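You operate a simulated robot arm through the tools that you are given. There is no shell and no other tool.

You run a simulated robot arm. Do the job below in one go: nothing can be reset, and whatever is moved stays where it is left.

TASK
Get the dock's table lamp shining with the dimmer at 25.
Fine: shut the guard and plug into the dimmer before you switch on.

The check looks at the end state, three seconds after you hand in, the way a careful person would. Anything else that was tipped, shoved, dropped, spilled or broken makes it a failure.

THE ROBOT
A 6-joint arm with a three-finger gripper, fixed in place. Base frame: the origin is at the foot of the arm, x ahead of it, y to its left, z up; the work surface is at about z = 0.86. Readings come in m, rad, newtons and seconds.
Its first joint turns from -2.897 to 2.897 rad. Payload 4.89 kg.
Tool frame: the origin (TCP) lies between the finger pads and is the grasp point; the fingertips stand 0.03 m ahead of it; z points along the fingers, y is the line along which they close. The gripper opens to 0.164 m. The gripper's body begins 0.125 m behind the TCP.
Orientation is told as [roll, pitch, yaw] about the base's x, y, z axes, in that order, counted from this pose: with the fingers straight down and closing along the base's y, the tool's x points along the base's -x, its y along +y and its z along -z.

THE INTERFACE
- The arm moves only by the tool step_arm. Its argument "targets" is text: rows parted by semicolons, each of 7 numbers parted by spaces: the shift along the base's x, y, z in units of 100 mm (1.0 is 100 mm), then the turn, a rotation vector about the base's x, y, z in units of 180 degrees (1.0 is 180 degrees), then the opening, from 0 (shut) to 1 (fully open). In form: tx ty tz ax ay az gripper; .... A call has 1 to 20 rows; each row is the pose to reach, as a shift and turn from the pose commanded when the call began. A call with a number of a shift or a turn outside -1 to 1 is refused whole. A row lasts 0.2 s, in which the tool goes at most 0.05 m and 0.15 rad; a call with a longer step from one row to the next is refused whole, and so is a gripper value outside its range. A pose out of reach is approached as far as the arm can. The call stops where the force on the tool passes 40 N (or 10 N more than at its start, if that is more) or the arm is blocked; 0.2 s more then pass. The fingers move at their own pace (about 0.108 m/s each) and stop on an object; they squeeze with about 36 N. The grip force told is the motor's: it shows also when the fingers shut on nothing. Time passes only in rows, and 0.2 s behind the last, so rows that repeat a pose let the fingers close. The reply holds the time, the measured pose of the TCP, the force on the tool along the base axes, the opening and the grip force, in the units named above and with some noise, with the torque about the TCP (base axes, N m) and any sound that the robot's microphone picked up.
- Cameras (640 x 400 px; columns grow to the right, rows downward): "scene" is fixed at [0.0538, -0.4992, 1.6384]; the picture's right is [0.84, -0.53, 0.00], its down [-0.22, -0.35, -0.91] and it looks along [0.49, 0.77, -0.41] (base axes); focal length 375 px, centre (320, 200). "wrist" rides on the gripper at [0.076, -0.002, -0.152] in the tool frame; the picture's right is [0.02, 1.00, 0.00], its down [-0.88, 0.02, -0.47] and it looks along [-0.47, 0.01, 0.88] (tool axes); focal length 247 px, centre (320, 200). There is no depth. A picture from a camera that has moved, and an enlarged one, comes with that camera's place and axes in the base frame and with its lens. The place of the scene camera against the robot may be out by one fixed shift of up to 0.012 m in any direction.
- get_image(camera): a new picture of that camera. No time passes.
- lift_body(by): slides the trunk up (or, below 0, down) by that many m; the arm rides with it, the base frame stays. It gives what a move gives, with no picture.
- inspect(camera, box): a new picture of the part [left, top, right, bottom] of that camera's present view, enlarged. No time passes.
- finish_job(): hands the job in; it is judged then, once.

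Places have to be worked out from the pictures, the camera data and where the tool is seen. Open the gripper and draw the arm clear of the work before you hand the job in, unless the task says otherwise.

The tools are called after "Emit:" as name(argument=value, ...) on one line, values as JSON. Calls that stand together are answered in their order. step_arm: Moves the arm, as the interface text tells. Its arguments: {"type":"object","properties":{"targets":{"type":"string"}},"required":["targets"]} The other tools are called the same way: lift_body (by) slides the trunk up or down; get_image (camera) takes a picture; inspect (camera, box) takes an enlarged picture of a part of a camera's view; finish_job () hands the job in.

At the start:

```text
time: 0.0
tool_pos: [0.5901, 0.4233, 1.2348]
ee_rot: [0.0, 0.001, -0.001]
wrist_force: [-0.2, -0.6, 0.0]
torque: [-0.01, 0.01, 0.03]
grip_width: 0.1639
grasp_force: 0.1
trunk travel left (down, up): [-0.175, 0.215]
```

scene: 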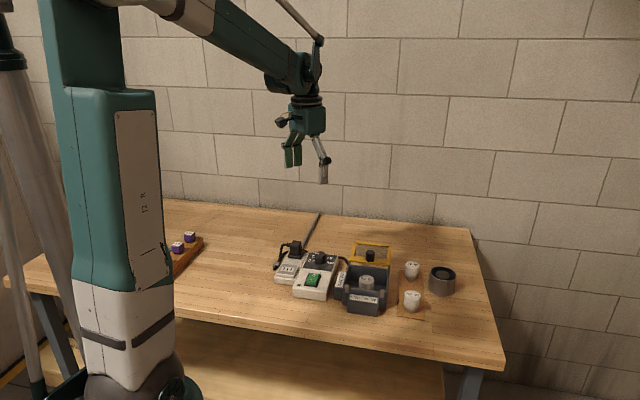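
wrist: 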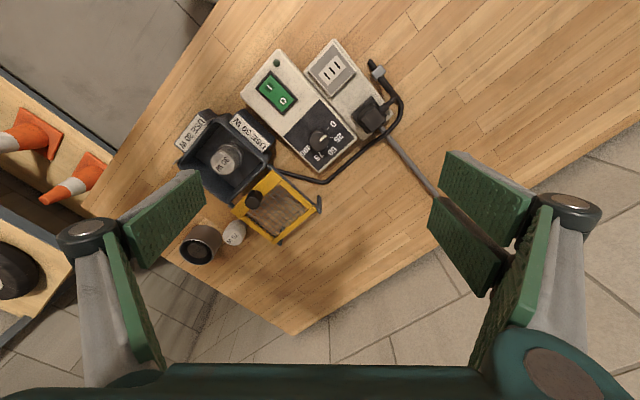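

I'll start by taking enlarged looks at the work area from both cameras to understand the dock, dimmer, guard and plug.

Emit:
inspect(camera="scene", box=[260, 220, 480, 340])

Emit:
inspect(camera="wrist", box=[160, 30, 420, 270])

Emit:
inspect(camera="scene", box=[260, 230, 400, 320])

Emit:
inspect(camera="wrist", box=[230, 30, 420, 190])

```text
2.91 times, centred on (370, 280) of scene
camera zoom: at [0.0538, -0.4992, 1.6384], right [0.84, -0.53, 0.0], down [-0.22, -0.35, -0.91], along [0.49, 0.77, -0.41], focal length 1092 px, centre (174, -33)
```

zoom: 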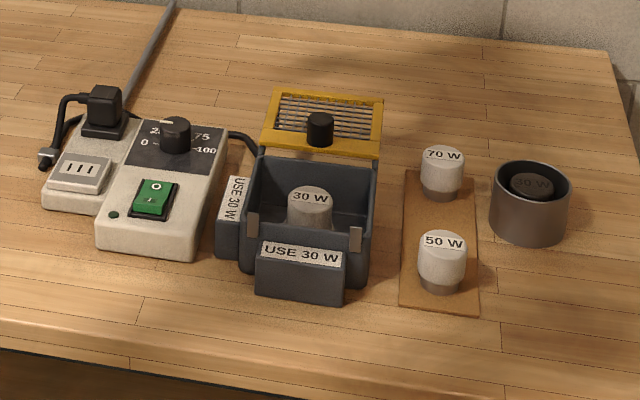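

```text
1.67 times, centred on (290, 150) of wrist
camera zoom: at [0.5147, 0.4219, 1.3875], right [-0.02, 1.0, 0.0], down [0.88, 0.02, 0.47], along [0.47, 0.01, -0.88], focal length 412 px, centre (370, 283)
```

zoom: 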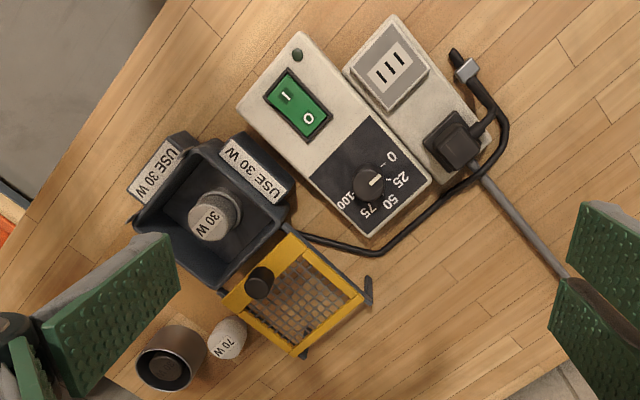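

```text
4.44 times, centred on (330, 275) of scene
camera zoom: at [0.0538, -0.4992, 1.6384], right [0.84, -0.53, 0.0], down [-0.22, -0.35, -0.91], along [0.49, 0.77, -0.41], focal length 1668 px, centre (276, -133)
```

zoom: 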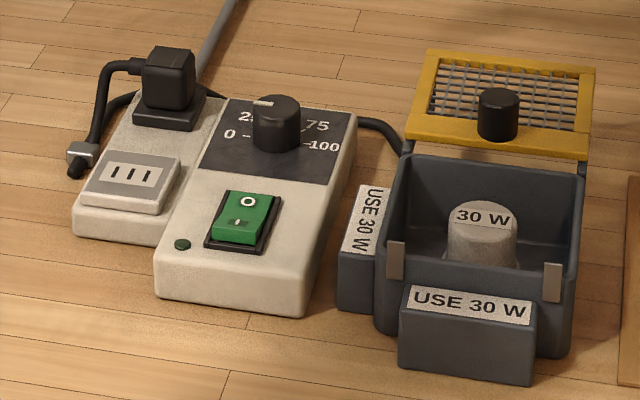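

```text
2.50 times, centred on (325, 110) of wrist
camera zoom: at [0.5147, 0.4219, 1.3875], right [-0.02, 1.0, 0.0], down [0.88, 0.02, 0.47], along [0.47, 0.01, -0.88], focal length 617 px, centre (308, 425)
```

zoom: 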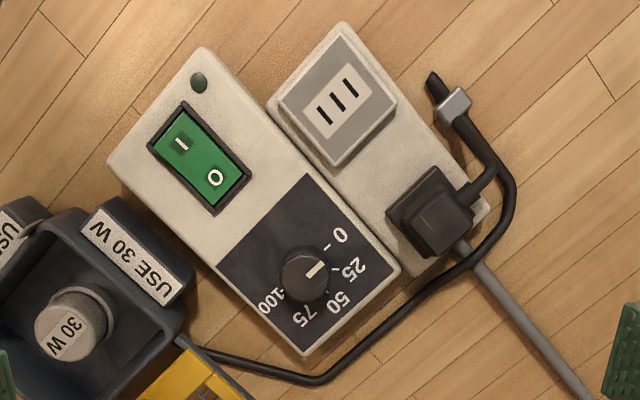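

The pictures show a dimmer box (knob, green rocker), a socket strip with the lamp's plug in the rear socket, a lamp dock with open yellow guard and loose lamps. I'll lower the tool to look closer at the knob, sockets and labels.

Emit:
step_arm(targets="-0.15 0 -0.4 0 0 0 1; -0.3 0 -0.8 0 0 0 1; -0.5 0 -1.0 0 0 0 1")

Emit:
get_image(camera="wrist")

Emit:
inspect(camera="wrist", box=[240, 30, 440, 190])

Emit:
inspect(camera="wrist", box=[100, 100, 300, 260])

```text
time: 0.8
tool_pos: [0.5408, 0.4231, 1.1351]
ee_rot: [0.001, 0.0, 0.0]
wrist_force: [0.8, -0.5, -0.3]
torque: [0.01, 0.08, -0.01]
grip_width: 0.164
grasp_force: 0.0
trunk travel left (down, up): [-0.175, 0.215]
```

```text
taken
camera wrist: at [0.4659, 0.421, 1.2878], right [-0.02, 1.0, 0.0], down [0.88, 0.02, 0.47], along [0.47, 0.01, -0.88], focal length 247 px, centre (320, 200)
```

wrist: 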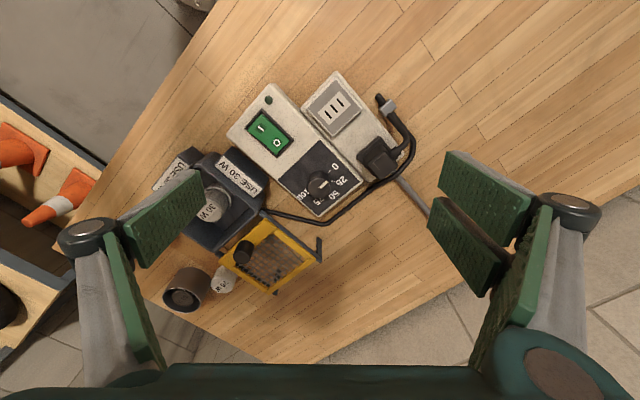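

```text
2.50 times, centred on (340, 110) of wrist
camera zoom: at [0.4659, 0.421, 1.2878], right [-0.02, 1.0, 0.0], down [0.88, 0.02, 0.47], along [0.47, 0.01, -0.88], focal length 617 px, centre (270, 425)
```

zoom: 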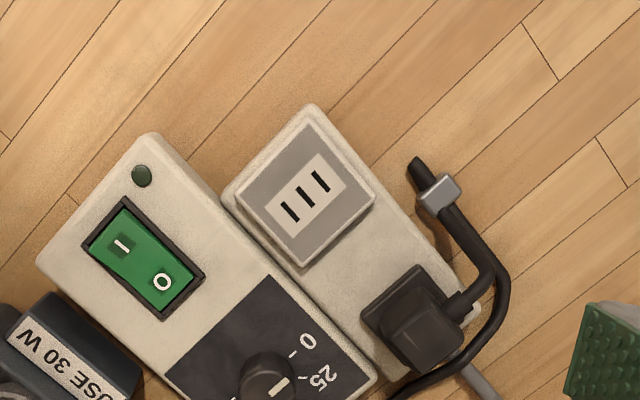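

```text
2.50 times, centred on (200, 180) of wrist
camera zoom: at [0.4659, 0.421, 1.2878], right [-0.02, 1.0, 0.0], down [0.88, 0.02, 0.47], along [0.47, 0.01, -0.88], focal length 617 px, centre (620, 250)
```

zoom: 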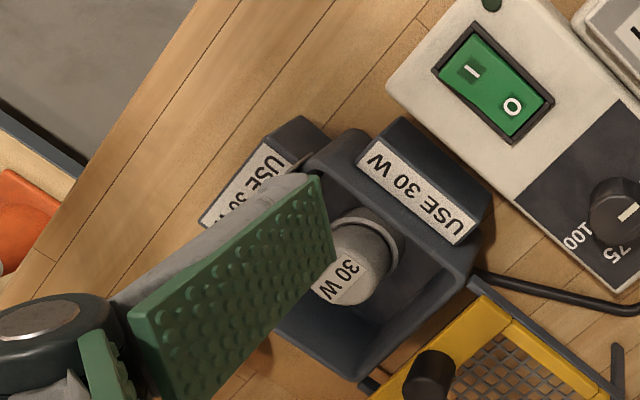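

The wrist view shows the guard may ride on rails behind the dock, so I need a closer look at the guard and its rails, and at the plug and knob.

Emit:
inspect(camera="wrist", box=[210, 160, 350, 310])

Emit:
inspect(camera="scene", box=[330, 235, 400, 320])

Emit:
inspect(camera="scene", box=[395, 250, 470, 320])

Emit:
inspect(camera="scene", box=[265, 230, 345, 305])

```text
2.67 times, centred on (280, 235) of wrist
camera zoom: at [0.4659, 0.421, 1.2878], right [-0.02, 1.0, 0.0], down [0.88, 0.02, 0.47], along [0.47, 0.01, -0.88], focal length 659 px, centre (427, 107)
```

zoom: 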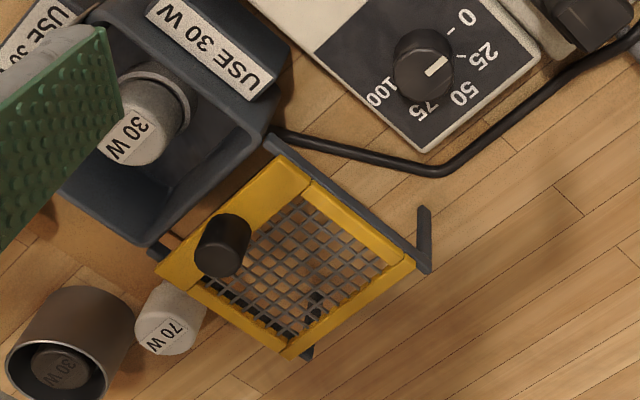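

```text
4.71 times, centred on (365, 278) of scene
camera zoom: at [0.0538, -0.4992, 1.6384], right [0.84, -0.53, 0.0], down [-0.22, -0.35, -0.91], along [0.49, 0.77, -0.41], focal length 1766 px, centre (108, -165)
```

zoom: 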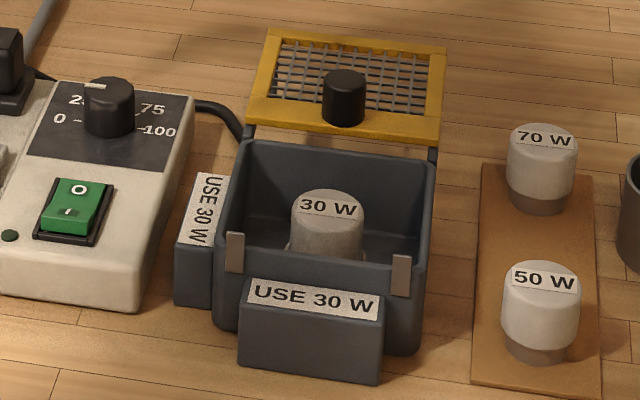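

```text
5.71 times, centred on (432, 285) of scene
camera zoom: at [0.0538, -0.4992, 1.6384], right [0.84, -0.53, 0.0], down [-0.22, -0.35, -0.91], along [0.49, 0.77, -0.41], focal length 2144 px, centre (-323, -286)
```

zoom: 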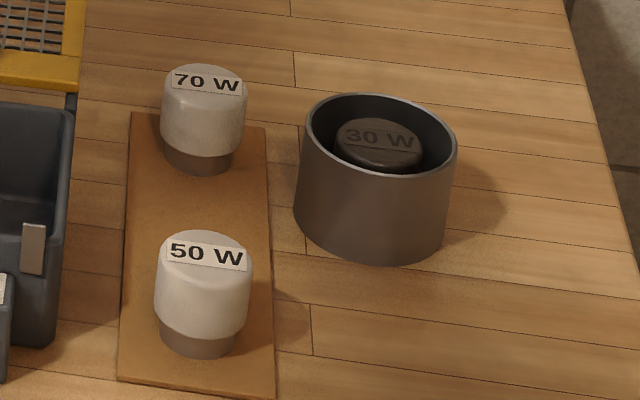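

```text
5.33 times, centred on (305, 268) of scene
camera zoom: at [0.0538, -0.4992, 1.6384], right [0.84, -0.53, 0.0], down [-0.22, -0.35, -0.91], along [0.49, 0.77, -0.41], focal length 2002 px, centre (400, -160)
```

zoom: 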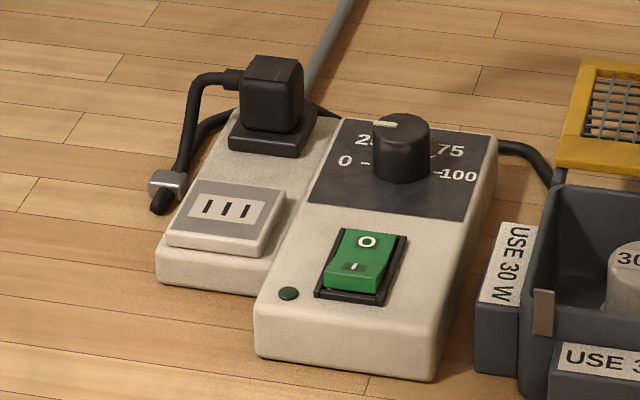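

The dark 30 W lamp in the cup looks burnt, while the one in the dock looks good; the guard appears to slide on rails. I'll rotate the tool about -40° to align with the devices and look at the plug from its left side.

Emit:
step_arm(targets="0.02 0.1 -0.05 0 0 -0.045 1; 0.04 0.2 -0.1 0 0 -0.09 1; 0.06 0.3 -0.15 0 0 -0.135 1; 0.08 0.4 -0.2 0 0 -0.18 1; 0.09 0.52 -0.25 0 0 -0.225 1")

Emit:
get_image(camera="wrist")

Emit:
inspect(camera="wrist", box=[220, 60, 420, 220])

```text
time: 2.0
tool_pos: [0.5501, 0.477, 1.1095]
ee_rot: [-0.001, -0.001, -0.708]
wrist_force: [-0.4, 0.1, 0.0]
torque: [0.05, -0.03, 0.0]
grip_width: 0.164
grasp_force: 0.0
trunk travel left (down, up): [-0.175, 0.215]
```

```text
taken
camera wrist: at [0.4909, 0.5244, 1.2634], right [0.63, 0.77, 0.0], down [0.68, -0.56, 0.47], along [0.37, -0.3, -0.88], focal length 247 px, centre (320, 200)
```

wrist: 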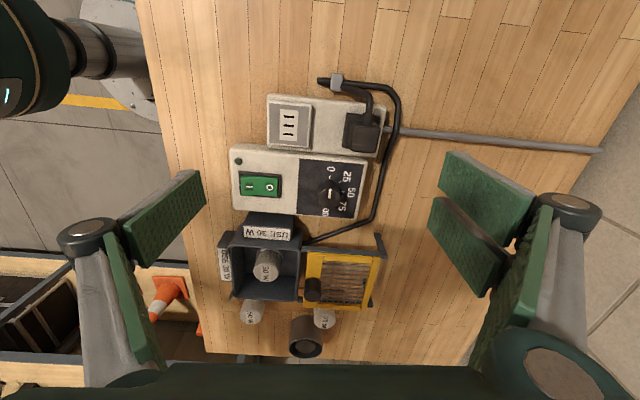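

```text
2.50 times, centred on (320, 140) of wrist
camera zoom: at [0.4909, 0.5244, 1.2634], right [0.63, 0.77, 0.0], down [0.68, -0.56, 0.47], along [0.37, -0.3, -0.88], focal length 617 px, centre (320, 350)
```

zoom: 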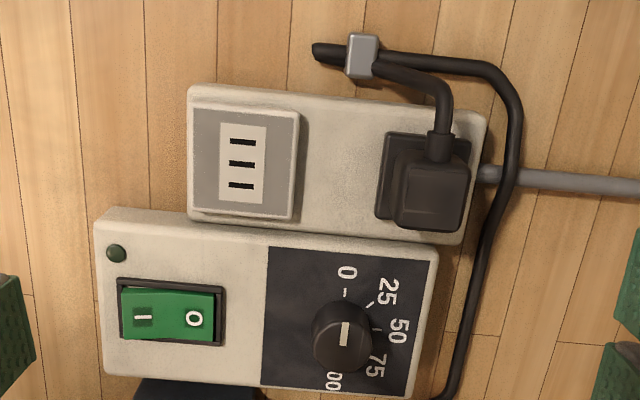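

The plug, socket strip and dimmer share one axis at about 45° in the base frame. I'll finish the yaw to -45°, step left, then tilt the tool to see the plug and guard from a lower angle.

Emit:
step_arm(targets="-0.2 0.35 0 0 0 -0.0123 1; -0.4 0.7 0 0 0 -0.0246 1")

Emit:
step_arm(targets="-0.08 0.16 -0.15 -0.03 -0.03 0 1; -0.16 0.32 -0.35 -0.06 -0.06 0 1; -0.24 0.48 -0.55 -0.09 -0.09 0 1; -0.35 0.68 -0.8 -0.118 -0.118 0 1")

Emit:
get_image(camera="wrist")

Emit:
inspect(camera="wrist", box=[220, 120, 420, 280])

```text
time: 2.6
tool_pos: [0.5095, 0.5448, 1.1099]
ee_rot: [0.0, 0.0, -0.786]
wrist_force: [-0.1, -1.9, 0.5]
torque: [0.28, 0.13, -0.04]
grip_width: 0.1641
grasp_force: 0.0
trunk travel left (down, up): [-0.175, 0.215]
```

```text
time: 3.6
tool_pos: [0.4726, 0.6122, 1.0283]
ee_rot: [0.0, -0.526, -0.784]
wrist_force: [0.9, -2.2, 0.1]
torque: [0.32, 0.08, 0.09]
grip_width: 0.164
grasp_force: 0.1
trunk travel left (down, up): [-0.175, 0.215]
```

```text
taken
camera wrist: at [0.3718, 0.7119, 1.1233], right [0.69, 0.72, -0.01], down [0.38, -0.36, 0.85], along [0.61, -0.59, -0.52], focal length 247 px, centre (320, 200)
```

wrist: 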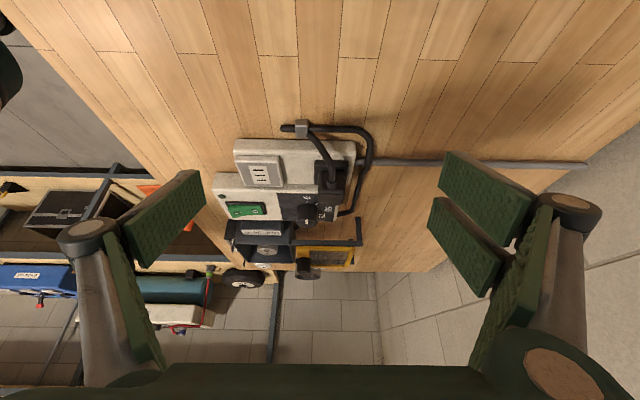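

```text
2.50 times, centred on (320, 200) of wrist
camera zoom: at [0.3718, 0.7119, 1.1233], right [0.69, 0.72, -0.01], down [0.38, -0.36, 0.85], along [0.61, -0.59, -0.52], focal length 617 px, centre (320, 200)
```

zoom: 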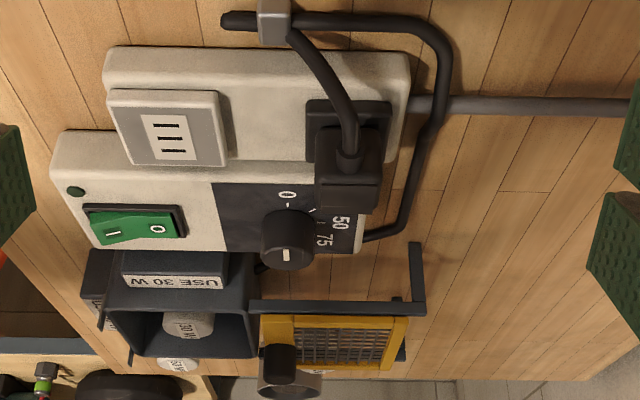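

The guard clearly slides on two rails, and the plug sits in the black rear socket with a free light socket in front. I'll zoom in on the knob pointer and the plug from this angle before going back upright.

Emit:
inspect(camera="wrist", box=[280, 150, 360, 240])

Emit:
inspect(camera="scene", box=[300, 245, 340, 275])

Emit:
inspect(camera="wrist", box=[220, 210, 370, 300])

```text
4.44 times, centred on (320, 195) of wrist
camera zoom: at [0.3718, 0.7119, 1.1233], right [0.69, 0.72, -0.01], down [0.38, -0.36, 0.85], along [0.61, -0.59, -0.52], focal length 1098 px, centre (320, 222)
```

zoom: 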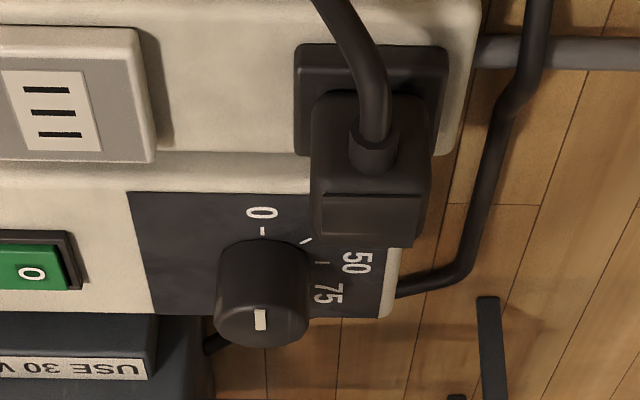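

```text
13.33 times, centred on (320, 260) of scene
camera zoom: at [0.0538, -0.4992, 1.6384], right [0.84, -0.53, 0.0], down [-0.22, -0.35, -0.91], along [0.49, 0.77, -0.41], focal length 5004 px, centre (320, -600)
```

zoom: 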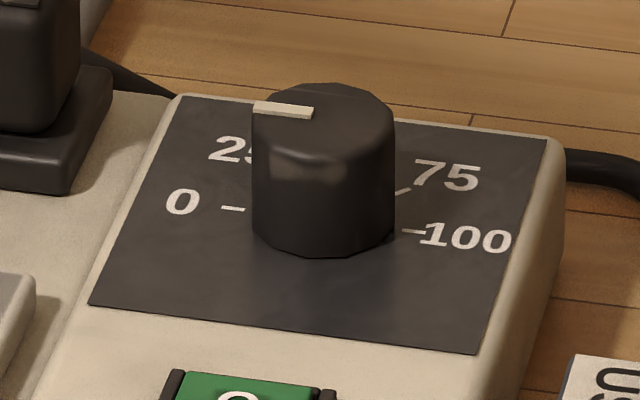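

```text
4.27 times, centred on (295, 255) of wrist
camera zoom: at [0.3718, 0.7119, 1.1233], right [0.69, 0.72, -0.01], down [0.38, -0.36, 0.85], along [0.61, -0.59, -0.52], focal length 1054 px, centre (427, -35)
```

zoom: 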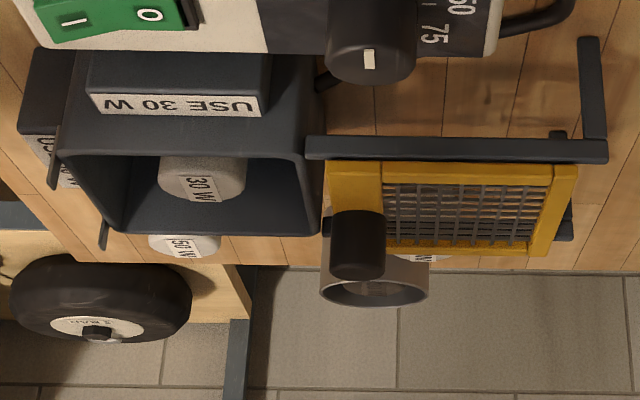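

The pointer sits exactly on 0, with 25 a 45° clockwise turn away. I put the plug top at about (0.591, 0.519, 0.94) and the free socket about 0.105 m nearer along the same axis, so I return upright and hover over the plug to refine.

Emit:
step_arm(targets="0.15 -0.12 0.3 0.03 0.03 0 0.8; 0.3 -0.24 0.5 0.06 0.06 0 0.6; 0.45 -0.36 0.6 0.09 0.09 0 0.5; 0.6 -0.48 0.7 0.1182 0.1182 0 0.5; 0.9 -0.7 0.7 0.1182 0.1182 0 0.5; 1.0 -0.93 0.5 0.1182 0.1182 0 0.5")

Emit:
get_image(camera="wrist")

Emit:
inspect(camera="wrist", box=[220, 80, 420, 220])

```text
time: 5.0
tool_pos: [0.5718, 0.5205, 1.0794]
ee_rot: [0.002, 0.002, -0.784]
wrist_force: [-0.3, 0.1, 0.4]
torque: [-0.08, -0.07, 0.01]
grip_width: 0.0821
grasp_force: 0.1
trunk travel left (down, up): [-0.175, 0.215]
```

```text
taken
camera wrist: at [0.5184, 0.5731, 1.2325], right [0.69, 0.72, 0.0], down [0.64, -0.61, 0.47], along [0.34, -0.33, -0.88], focal length 247 px, centre (320, 200)
```

wrist: 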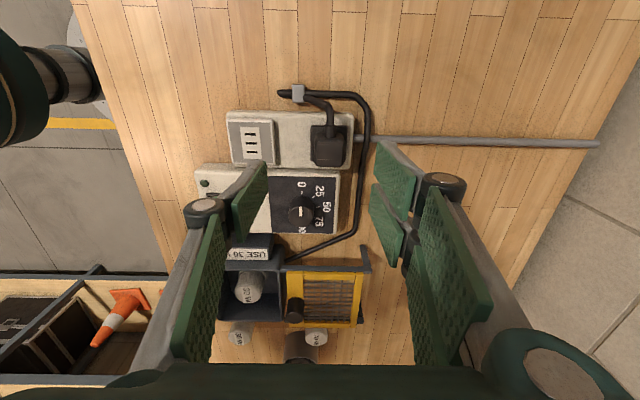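

```text
2.86 times, centred on (320, 150) of wrist
camera zoom: at [0.5184, 0.5731, 1.2325], right [0.69, 0.72, 0.0], down [0.64, -0.61, 0.47], along [0.34, -0.33, -0.88], focal length 706 px, centre (320, 343)
```

zoom: 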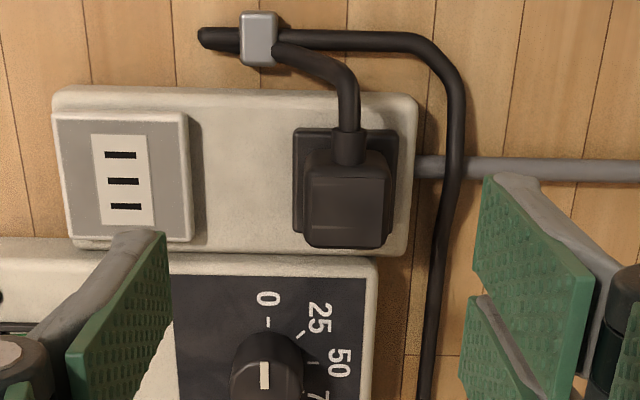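

The strip is now square to the tool, and the plug centre reads (0.593, 0.518) with the front socket at (0.518, 0.443, 0.90). I move to just above the plug and check alignment between the fingers.

Emit:
step_arm(targets="0.1 -0.01 -0.3 0 0 0 0.5; 0.19 -0.023 -0.6 0 0 0 0.5; 0.19 -0.023 -0.95 0 0 0 0.5; 0.19 -0.023 -0.95 0 0 0 0.5")

Emit:
get_image(camera="wrist")

Emit:
inspect(camera="scene", box=[250, 190, 370, 310])

```text
time: 6.0
tool_pos: [0.5937, 0.5178, 0.9831]
ee_rot: [-0.001, 0.002, -0.783]
wrist_force: [1.5, -0.6, 0.1]
torque: [-0.03, 0.04, 0.0]
grip_width: 0.0821
grasp_force: 0.0
trunk travel left (down, up): [-0.175, 0.215]
```

```text
taken
camera wrist: at [0.5399, 0.5698, 1.1364], right [0.69, 0.72, 0.0], down [0.64, -0.61, 0.47], along [0.34, -0.33, -0.88], focal length 247 px, centre (320, 200)
```

wrist: 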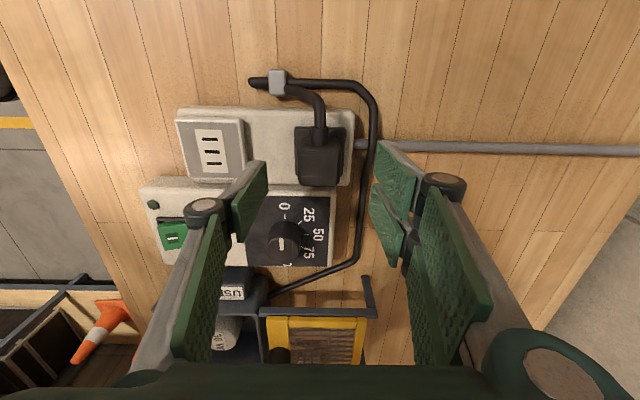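

```text
3.33 times, centred on (310, 250) of scene
camera zoom: at [0.0538, -0.4992, 1.6384], right [0.84, -0.53, 0.0], down [-0.22, -0.35, -0.91], along [0.49, 0.77, -0.41], focal length 1251 px, centre (353, 33)
```

zoom: 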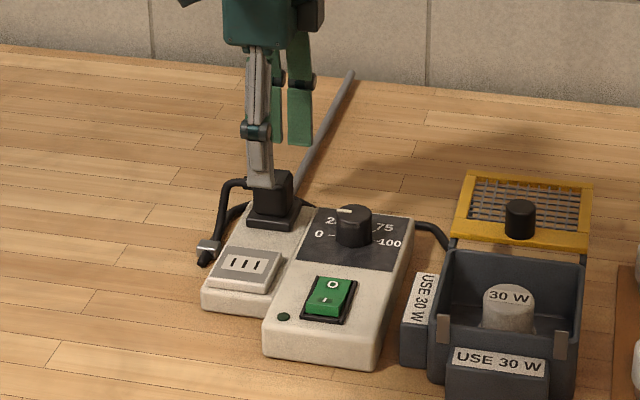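

The plug sits centred between the fingers (top face at about px (320,167), matching the prediction for z=0.94). I descend so the tips stop just above the socket flange and close on the plug body.

Emit:
step_arm(targets="0 0 -0.2 0 0 0 0.5; 0 0 -0.36 0 0 0 0.5; 0 0 -0.44 0 0 0 0.5; 0 0 -0.44 0 0 0 0.35; 0 0 -0.44 0 0 0 0.2; 0 0 -0.44 0 0 0 0.0; 0 0 -0.44 0 0 0 0.0")

Emit:
get_image(camera="wrist")

Emit:
inspect(camera="scene", box=[250, 190, 370, 310])

```text
time: 7.6
tool_pos: [0.5933, 0.5183, 0.9416]
ee_rot: [0.0, 0.002, -0.784]
wrist_force: [0.3, 0.2, 0.3]
torque: [0.01, 0.01, -0.05]
grip_width: 0.0374
grasp_force: 36.0
trunk travel left (down, up): [-0.175, 0.215]
heard: snap
```

```text
taken
camera wrist: at [0.5396, 0.5707, 1.093], right [0.69, 0.72, 0.0], down [0.64, -0.61, 0.47], along [0.34, -0.33, -0.88], focal length 247 px, centre (320, 200)
```

wrist: 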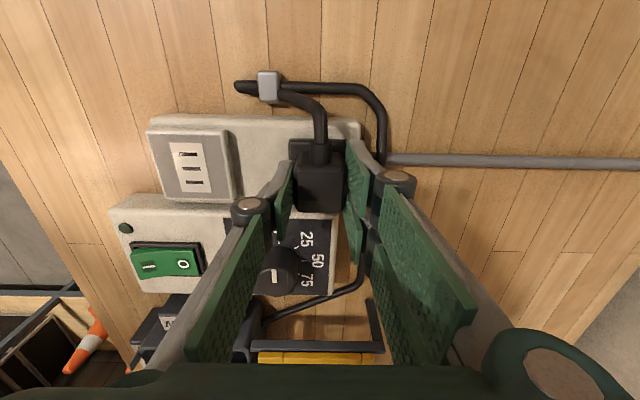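

```text
3.33 times, centred on (310, 250) of scene
camera zoom: at [0.0538, -0.4992, 1.6384], right [0.84, -0.53, 0.0], down [-0.22, -0.35, -0.91], along [0.49, 0.77, -0.41], focal length 1251 px, centre (353, 33)
```

zoom: 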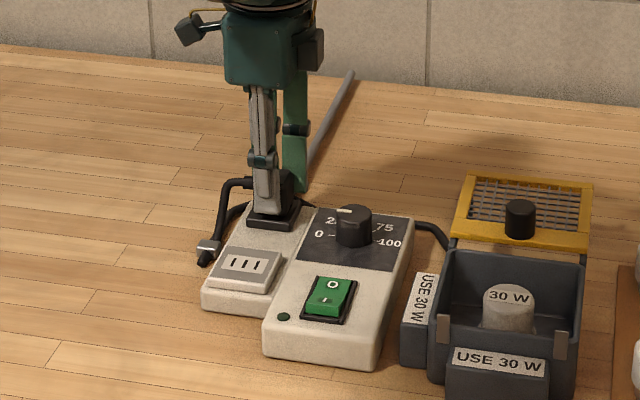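

The fingers hold the plug (0.037 m wide, 36 N). I pull it straight up in gentle steps.

Emit:
step_arm(targets="0 0 0.05 0 0 0 0; 0 0 0.1 0 0 0 0; 0 0 0.15 0 0 0 0; 0 0 0.2 0 0 0 0; 0 0 0.3 0 0 0 0; 0 0 0.4 0 0 0 0; 0 0 0.5 0 0 0 0")

Emit:
get_image(camera="wrist")

Emit:
inspect(camera="scene", box=[250, 190, 370, 310])

```text
time: 9.2
tool_pos: [0.5928, 0.5187, 0.99]
ee_rot: [0.0, 0.003, -0.783]
wrist_force: [0.0, -0.2, -0.6]
torque: [-0.02, 0.03, 0.01]
grip_width: 0.0372
grasp_force: 35.6
trunk travel left (down, up): [-0.175, 0.215]
```

```text
taken
camera wrist: at [0.5392, 0.5706, 1.1432], right [0.69, 0.72, 0.0], down [0.64, -0.61, 0.47], along [0.34, -0.33, -0.88], focal length 247 px, centre (320, 200)
```

wrist: 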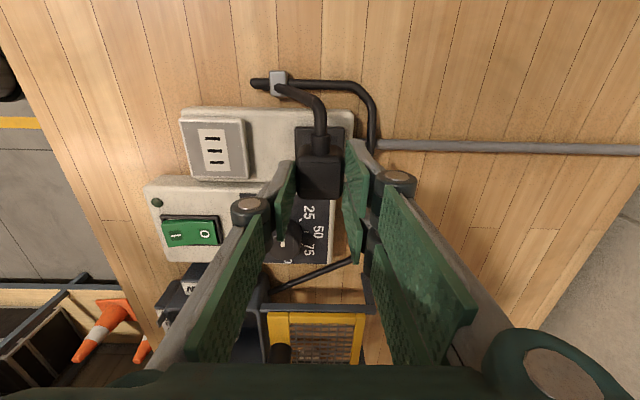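

```text
3.33 times, centred on (310, 250) of scene
camera zoom: at [0.0538, -0.4992, 1.6384], right [0.84, -0.53, 0.0], down [-0.22, -0.35, -0.91], along [0.49, 0.77, -0.41], focal length 1251 px, centre (353, 33)
```

zoom: 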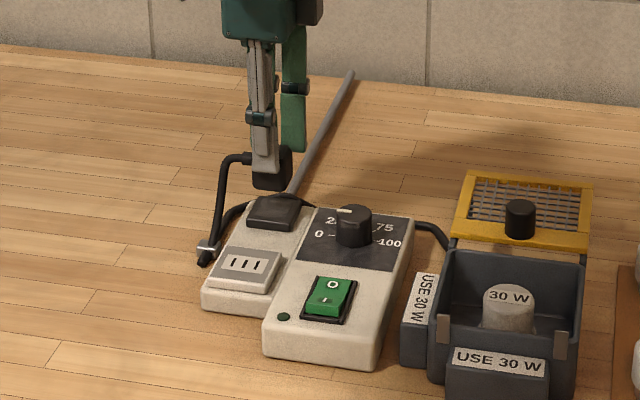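

The plug came free with almost no force, and the black rear square has no slots showing (a parking base). I zoom in to refine the shift to the slotted socket.

Emit:
inspect(camera="wrist", box=[160, 60, 400, 220])

Emit:
inspect(camera="scene", box=[270, 225, 330, 290])

```text
2.50 times, centred on (280, 140) of wrist
camera zoom: at [0.5392, 0.5706, 1.1432], right [0.69, 0.72, 0.0], down [0.64, -0.61, 0.47], along [0.34, -0.33, -0.88], focal length 617 px, centre (420, 350)
```

zoom: 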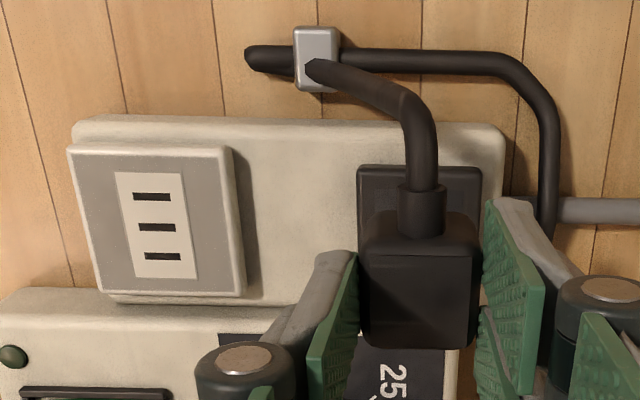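

```text
6.15 times, centred on (300, 258) of scene
camera zoom: at [0.0538, -0.4992, 1.6384], right [0.84, -0.53, 0.0], down [-0.22, -0.35, -0.91], along [0.49, 0.77, -0.41], focal length 2310 px, centre (443, -154)
```

zoom: 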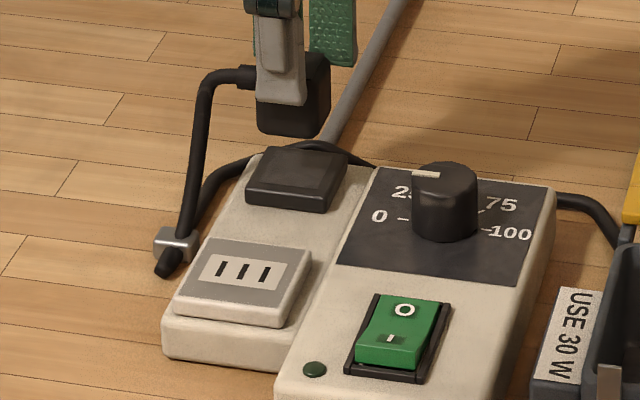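

The rear square is a blank parking pad, so the slotted front socket is the dimmer's outlet. I carry the plug 0.105 m toward the front socket at this height and check.

Emit:
step_arm(targets="-0.2 -0.2 0 0 0 0 0; -0.4 -0.4 0 0 0 0 0; -0.6 -0.6 0 0 0 0 0; -0.745 -0.745 0 0 0 0 0; -0.745 -0.745 0 0 0 0 0")

Emit:
get_image(camera="wrist")

Emit:
inspect(camera="wrist", box=[220, 60, 420, 220])

Emit:
inspect(camera="scene", box=[260, 215, 340, 300])

```text
time: 10.4
tool_pos: [0.5193, 0.444, 0.9918]
ee_rot: [-0.001, 0.001, -0.784]
wrist_force: [0.0, 0.1, -1.3]
torque: [0.05, -0.08, 0.01]
grip_width: 0.0372
grasp_force: 36.4
trunk travel left (down, up): [-0.175, 0.215]
```

```text
taken
camera wrist: at [0.4654, 0.4965, 1.1447], right [0.69, 0.72, 0.0], down [0.64, -0.61, 0.47], along [0.34, -0.33, -0.88], focal length 247 px, centre (320, 200)
```

wrist: 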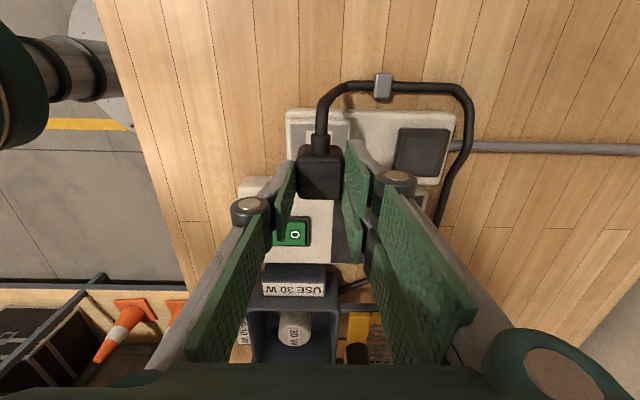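

```text
2.50 times, centred on (320, 140) of wrist
camera zoom: at [0.4654, 0.4965, 1.1447], right [0.69, 0.72, 0.0], down [0.64, -0.61, 0.47], along [0.34, -0.33, -0.88], focal length 617 px, centre (320, 350)
```

zoom: 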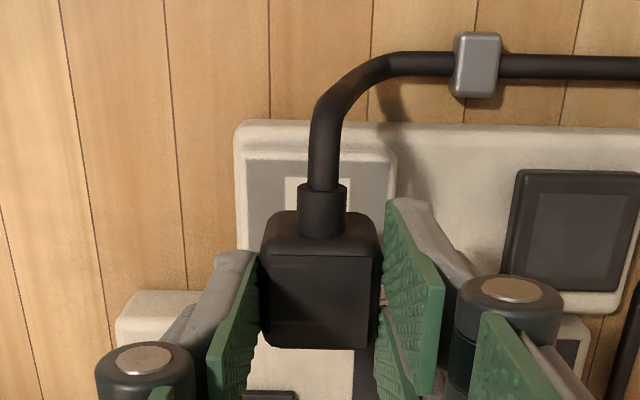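

```text
4.71 times, centred on (300, 258) of scene
camera zoom: at [0.0538, -0.4992, 1.6384], right [0.84, -0.53, 0.0], down [-0.22, -0.35, -0.91], along [0.49, 0.77, -0.41], focal length 1766 px, centre (414, -71)
```

zoom: 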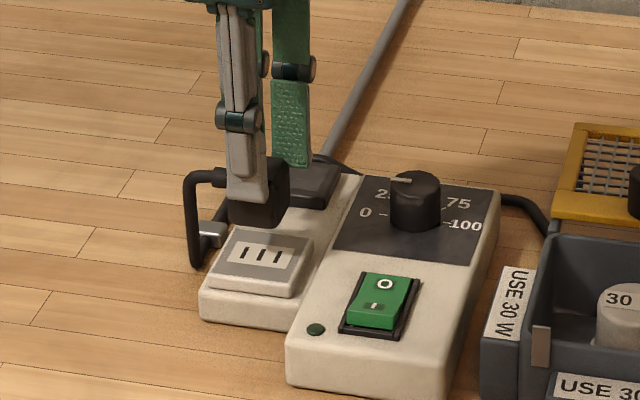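

The plug is centred over the slotted socket along the strip (plug u≈320, plate centre u≈319). I lower it gently until it seats or force builds up.

Emit:
step_arm(targets="0 0 -0.2 0 0 0 0; 0 0 -0.34 0 0 0 0; 0 0 -0.4 0 0 0 0; 0 0 -0.43 0 0 0 0; 0 0 -0.46 0 0 0 0; 0 0 -0.48 0 0 0 0; 0 0 -0.5 0 0 0 0")

Emit:
get_image(camera="wrist")

Emit:
inspect(camera="scene", box=[260, 215, 340, 300])

```text
time: 12.0
tool_pos: [0.5176, 0.4449, 0.9401]
ee_rot: [0.0, 0.0, -0.784]
wrist_force: [1.7, -4.3, 26.0]
torque: [-0.12, -0.07, 0.05]
grip_width: 0.0374
grasp_force: 35.7
trunk travel left (down, up): [-0.175, 0.215]
heard: snap
```

```text
taken
camera wrist: at [0.4641, 0.4961, 1.0938], right [0.69, 0.72, 0.0], down [0.64, -0.61, 0.47], along [0.34, -0.33, -0.88], focal length 247 px, centre (320, 200)
```

wrist: 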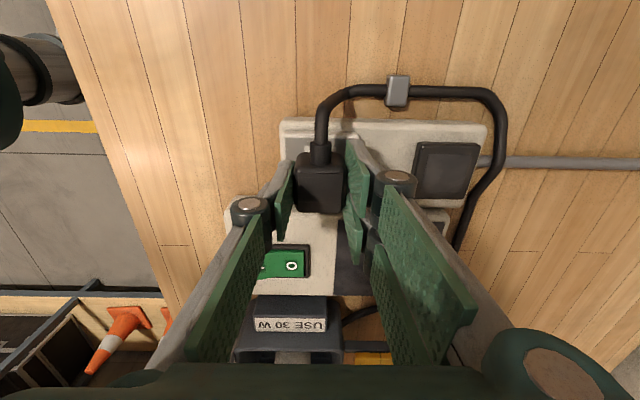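

```text
4.71 times, centred on (300, 258) of scene
camera zoom: at [0.0538, -0.4992, 1.6384], right [0.84, -0.53, 0.0], down [-0.22, -0.35, -0.91], along [0.49, 0.77, -0.41], focal length 1766 px, centre (414, -71)
```

zoom: 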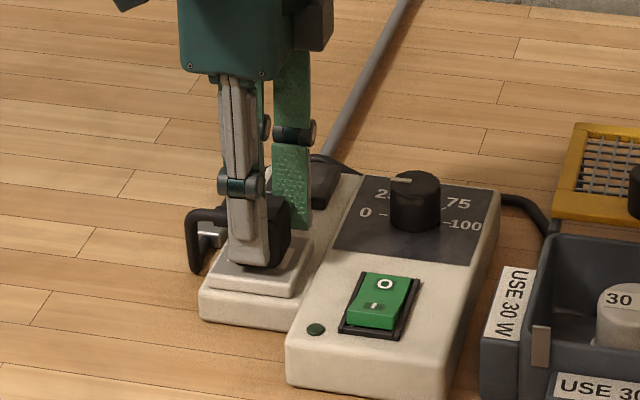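

I heard a snap and the downward force rose to 26 N, so the plug seems seated. I open the fingers and lift straight up, then look.

Emit:
step_arm(targets="0 0 0.01 0 0 0 0.2; 0 0 0.01 0 0 0 0.35; 0 0 0.02 0 0 0 0.5; 0 0 0.1 0 0 0 0.5; 0 0 0.4 0 0 0 0.5; 0 0 0.8 0 0 0 0.5; 0 0 1.0 0 0 0 0.5")

Emit:
get_image(camera="wrist")

Emit:
inspect(camera="wrist", box=[220, 60, 480, 250])

Emit:
inspect(camera="scene", box=[260, 215, 340, 300])

```text
time: 13.6
tool_pos: [0.5189, 0.4447, 1.0415]
ee_rot: [0.0, 0.002, -0.783]
wrist_force: [1.5, -1.0, 0.0]
torque: [-0.02, 0.06, 0.01]
grip_width: 0.082
grasp_force: 0.1
trunk travel left (down, up): [-0.175, 0.215]
```

```text
taken
camera wrist: at [0.4648, 0.497, 1.195], right [0.69, 0.72, 0.0], down [0.64, -0.61, 0.47], along [0.34, -0.33, -0.88], focal length 247 px, centre (320, 200)
```

wrist: 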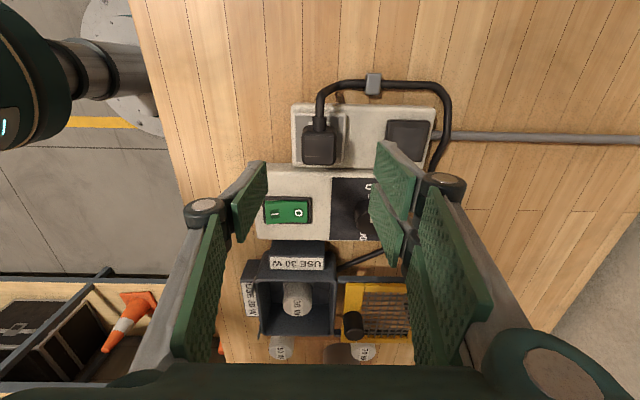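

```text
2.11 times, centred on (350, 155) of wrist
camera zoom: at [0.4648, 0.497, 1.195], right [0.69, 0.72, 0.0], down [0.64, -0.61, 0.47], along [0.34, -0.33, -0.88], focal length 520 px, centre (257, 295)
```

zoom: 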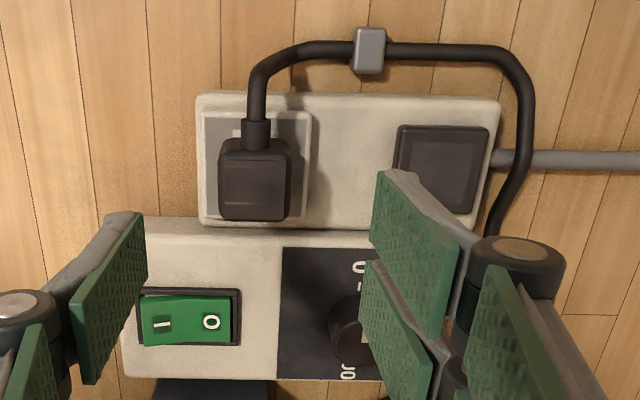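

```text
4.71 times, centred on (300, 258) of scene
camera zoom: at [0.0538, -0.4992, 1.6384], right [0.84, -0.53, 0.0], down [-0.22, -0.35, -0.91], along [0.49, 0.77, -0.41], focal length 1766 px, centre (414, -71)
```

zoom: 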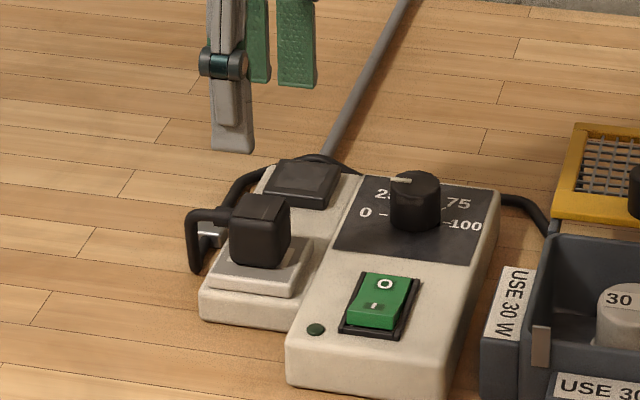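

The plug stands upright and seated in the slotted socket. Re-triangulating the dimmer knob gives about (0.635, 0.423) with its top near z=0.926; I hover there to check.

Emit:
step_arm(targets="0.3 -0.06 0 0 0 0 0.5; 0.6 -0.12 0 0 0 0 0.5; 0.9 -0.18 0 0 0 0 0.5")

Emit:
step_arm(targets="0.26 -0.02 -0.2 0 0 0 0.5; 0.26 -0.02 -0.4 0 0 0 0.5; 0.26 -0.02 -0.4 0 0 0 0.5")

Emit:
get_image(camera="wrist")

Emit:
inspect(camera="wrist", box=[260, 110, 380, 210])

```text
time: 14.4
tool_pos: [0.6064, 0.4271, 1.0424]
ee_rot: [0.0, 0.001, -0.784]
wrist_force: [-1.2, 0.1, 0.4]
torque: [-0.12, -0.14, 0.0]
grip_width: 0.0821
grasp_force: 0.1
trunk travel left (down, up): [-0.175, 0.215]
```

```text
time: 15.2
tool_pos: [0.6333, 0.4243, 0.9999]
ee_rot: [-0.002, 0.001, -0.784]
wrist_force: [-0.1, 1.0, -1.4]
torque: [-0.05, 0.03, 0.01]
grip_width: 0.082
grasp_force: 0.1
trunk travel left (down, up): [-0.175, 0.215]
```

```text
taken
camera wrist: at [0.5797, 0.4767, 1.153], right [0.69, 0.72, 0.0], down [0.64, -0.61, 0.47], along [0.34, -0.33, -0.88], focal length 247 px, centre (320, 200)
```

wrist: 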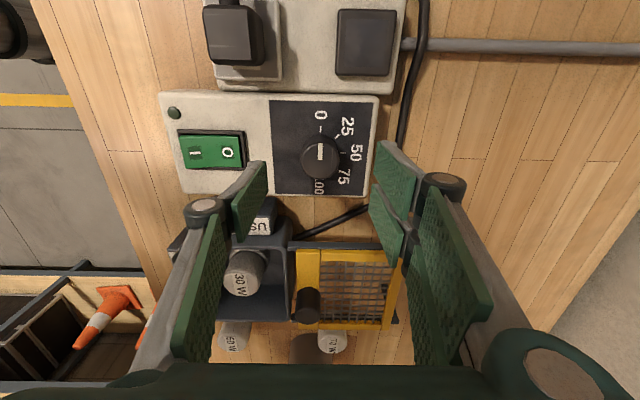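

```text
4.00 times, centred on (320, 160) of wrist
camera zoom: at [0.5797, 0.4767, 1.153], right [0.69, 0.72, 0.0], down [0.64, -0.61, 0.47], along [0.34, -0.33, -0.88], focal length 988 px, centre (320, 360)
```

zoom: 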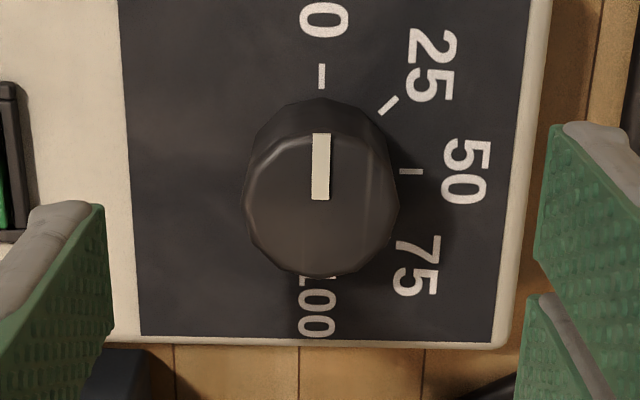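

The dial is clear: pointer exactly at 0, and 25 lies 45° clockwise. The knob centre is about 2 mm further along +r than the TCP, so I correct for that, descend and close on the knob.

Emit:
step_arm(targets="0.016 -0.016 -0.2 0 0 0 0.5; 0.016 -0.016 -0.45 0 0 0 0.5; 0.016 -0.016 -0.57 0 0 0 0.5; 0.016 -0.016 -0.63 0 0 0 0.5; 0.016 -0.016 -0.63 0 0 0 0.35; 0.016 -0.016 -0.63 0 0 0 0.2; 0.016 -0.016 -0.63 0 0 0 0; 0.016 -0.016 -0.63 0 0 0 0")

Emit:
get_image(camera="wrist")

Emit:
inspect(camera="scene", box=[260, 195, 360, 300])

```text
time: 17.0
tool_pos: [0.6353, 0.4214, 0.9361]
ee_rot: [0.002, 0.001, -0.785]
wrist_force: [-7.6, -6.9, -7.9]
torque: [-0.2, 0.22, 0.05]
grip_width: 0.0363
grasp_force: 45.0
trunk travel left (down, up): [-0.175, 0.215]
```

```text
taken
camera wrist: at [0.5814, 0.4745, 1.0899], right [0.69, 0.72, 0.0], down [0.64, -0.61, 0.47], along [0.34, -0.33, -0.88], focal length 247 px, centre (320, 200)
```

wrist: 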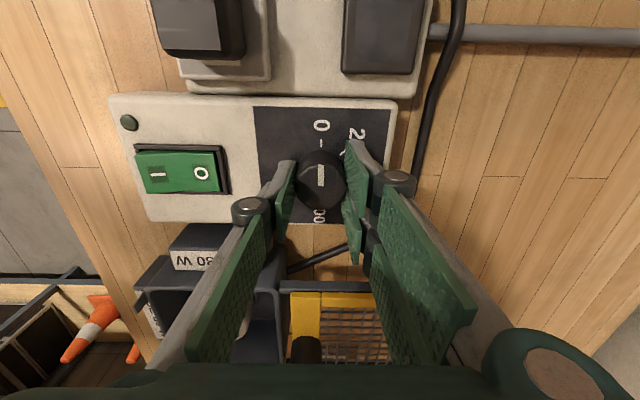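

```text
3.81 times, centred on (310, 248) of scene
camera zoom: at [0.0538, -0.4992, 1.6384], right [0.84, -0.53, 0.0], down [-0.22, -0.35, -0.91], along [0.49, 0.77, -0.41], focal length 1430 px, centre (358, 19)
```

zoom: 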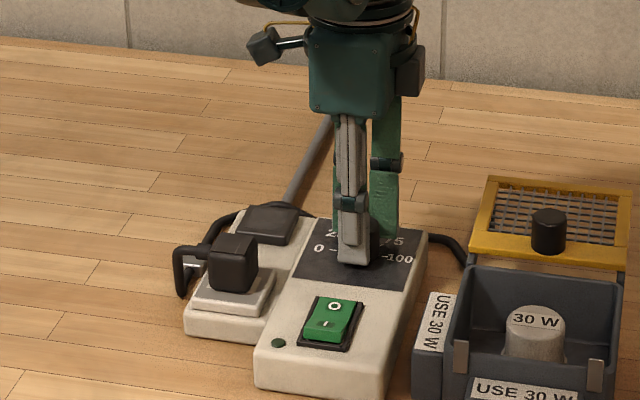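

The fingers hold the knob (0.036 m) with a small sideways load of ~10 N toward -b, so I re-centre by about 1 mm and then turn the tool -45° (clockwise from above).

Emit:
step_arm(targets="-0.007 -0.007 0 0 0 0 0; -0.007 -0.007 0 0 0 -0.04 0; -0.007 -0.007 0 0 0 -0.08 0; -0.007 -0.007 0 0 0 -0.12 0; -0.007 -0.007 0 0 0 -0.16 0; -0.007 -0.007 0 0 0 -0.2 0; -0.007 -0.007 0 0 0 -0.235 0; -0.007 -0.007 0 0 0 -0.25 0; -0.007 -0.007 0 0 0 -0.25 0")

Emit:
get_image(camera="wrist")

Emit:
inspect(camera="wrist", box=[260, 110, 380, 230])

```text
time: 19.0
tool_pos: [0.6345, 0.4222, 0.9371]
ee_rot: [-0.001, -0.001, -1.572]
wrist_force: [-23.8, -4.2, -24.9]
torque: [-0.15, 0.52, -0.01]
grip_width: 0.0366
grasp_force: 45.0
trunk travel left (down, up): [-0.175, 0.215]
```

```text
taken
camera wrist: at [0.6342, 0.4983, 1.0902], right [1.0, 0.02, 0.0], down [0.02, -0.88, 0.47], along [0.01, -0.47, -0.88], focal length 247 px, centre (320, 200)
```

wrist: 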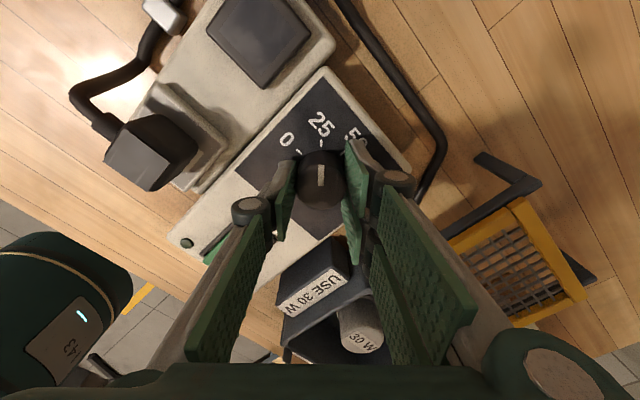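

```text
3.33 times, centred on (320, 170) of wrist
camera zoom: at [0.6342, 0.4983, 1.0902], right [1.0, 0.02, 0.0], down [0.02, -0.88, 0.47], along [0.01, -0.47, -0.88], focal length 823 px, centre (320, 300)
```

zoom: 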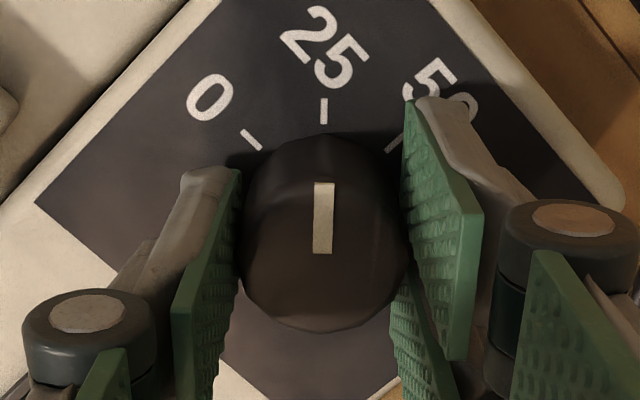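

The pointer now lines up with the 25 tick. There's a ~24 N side load, so I relax it by shifting about 1 mm before opening, then lift straight up.

Emit:
step_arm(targets="-0.01 -0.002 -0.007 0 0 0 0; -0.01 -0.002 -0.007 0 0 0 0")

```text
time: 19.6
tool_pos: [0.6343, 0.4227, 0.9374]
ee_rot: [0.001, 0.001, -1.569]
wrist_force: [-16.0, 5.0, -1.4]
torque: [-0.3, 0.46, 0.05]
grip_width: 0.0367
grasp_force: 44.8
trunk travel left (down, up): [-0.175, 0.215]
```

The load has dropped to about 16 N along x; I relax another 1.5–2 mm before opening.

Emit:
step_arm(targets="-0.01 0.004 0 0 0 0 0; -0.018 0.006 0 0 0 0 0; -0.018 0.006 0 0 0 0 0")

Emit:
inspect(camera="wrist", box=[260, 110, 380, 230])

```text
time: 20.4
tool_pos: [0.6349, 0.4224, 0.9377]
ee_rot: [0.002, 0.002, -1.571]
wrist_force: [20.8, 5.8, 14.1]
torque: [0.25, -0.79, -0.01]
grip_width: 0.0366
grasp_force: 45.2
trunk travel left (down, up): [-0.175, 0.215]
```

```text
3.33 times, centred on (320, 170) of wrist
camera zoom: at [0.6336, 0.4982, 1.0903], right [1.0, 0.02, 0.0], down [0.02, -0.88, 0.47], along [0.01, -0.47, -0.88], focal length 823 px, centre (320, 300)
```

zoom: 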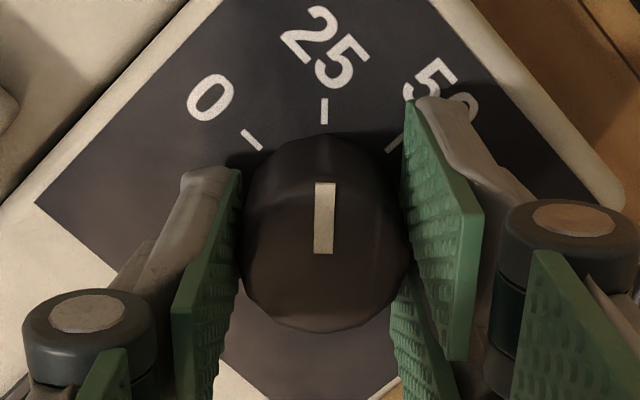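

It overshot slightly to +20 N, so I shift back ~0.9 mm and then open and rise.

Emit:
step_arm(targets="0.009 0 0.003 0 0 0 0; 0.009 0 0.003 0 0 0 0.05; 0.009 0 0.003 0 0 0 0.2; 0.009 0 0.003 0 0 0 0.4; 0.009 0 0.003 0 0 0 0.5; 0.009 0 0.2 0 0 0 0.5; 0.009 0 0.5 0 0 0 0.5; 0.009 0 0.8 0 0 0 0.5")

Emit:
inspect(camera="wrist", box=[240, 90, 400, 210])

Emit:
inspect(camera="scene", box=[300, 245, 340, 275])

```text
time: 22.2
tool_pos: [0.6344, 0.4229, 1.0152]
ee_rot: [0.002, 0.0, -1.568]
wrist_force: [1.1, 0.9, -0.1]
torque: [-0.09, 0.14, -0.03]
grip_width: 0.0823
grasp_force: 0.1
trunk travel left (down, up): [-0.175, 0.215]
```

```text
3.33 times, centred on (320, 150) of wrist
camera zoom: at [0.634, 0.4991, 1.1688], right [1.0, 0.02, 0.0], down [0.02, -0.88, 0.47], along [0.01, -0.47, -0.88], focal length 823 px, centre (320, 367)
```

zoom: 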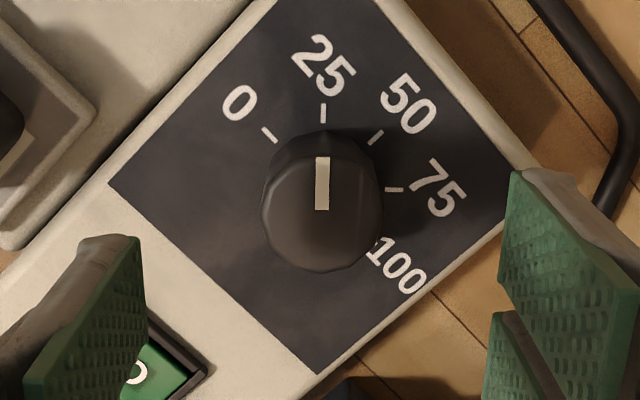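

```text
13.33 times, centred on (320, 260) of scene
camera zoom: at [0.0538, -0.4992, 1.6384], right [0.84, -0.53, 0.0], down [-0.22, -0.35, -0.91], along [0.49, 0.77, -0.41], focal length 5004 px, centre (320, -600)
```

zoom: 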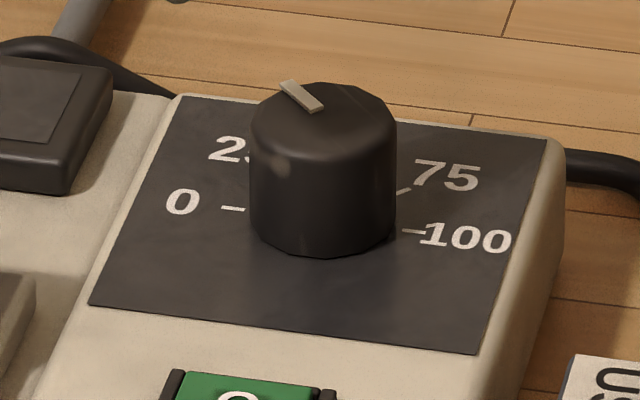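

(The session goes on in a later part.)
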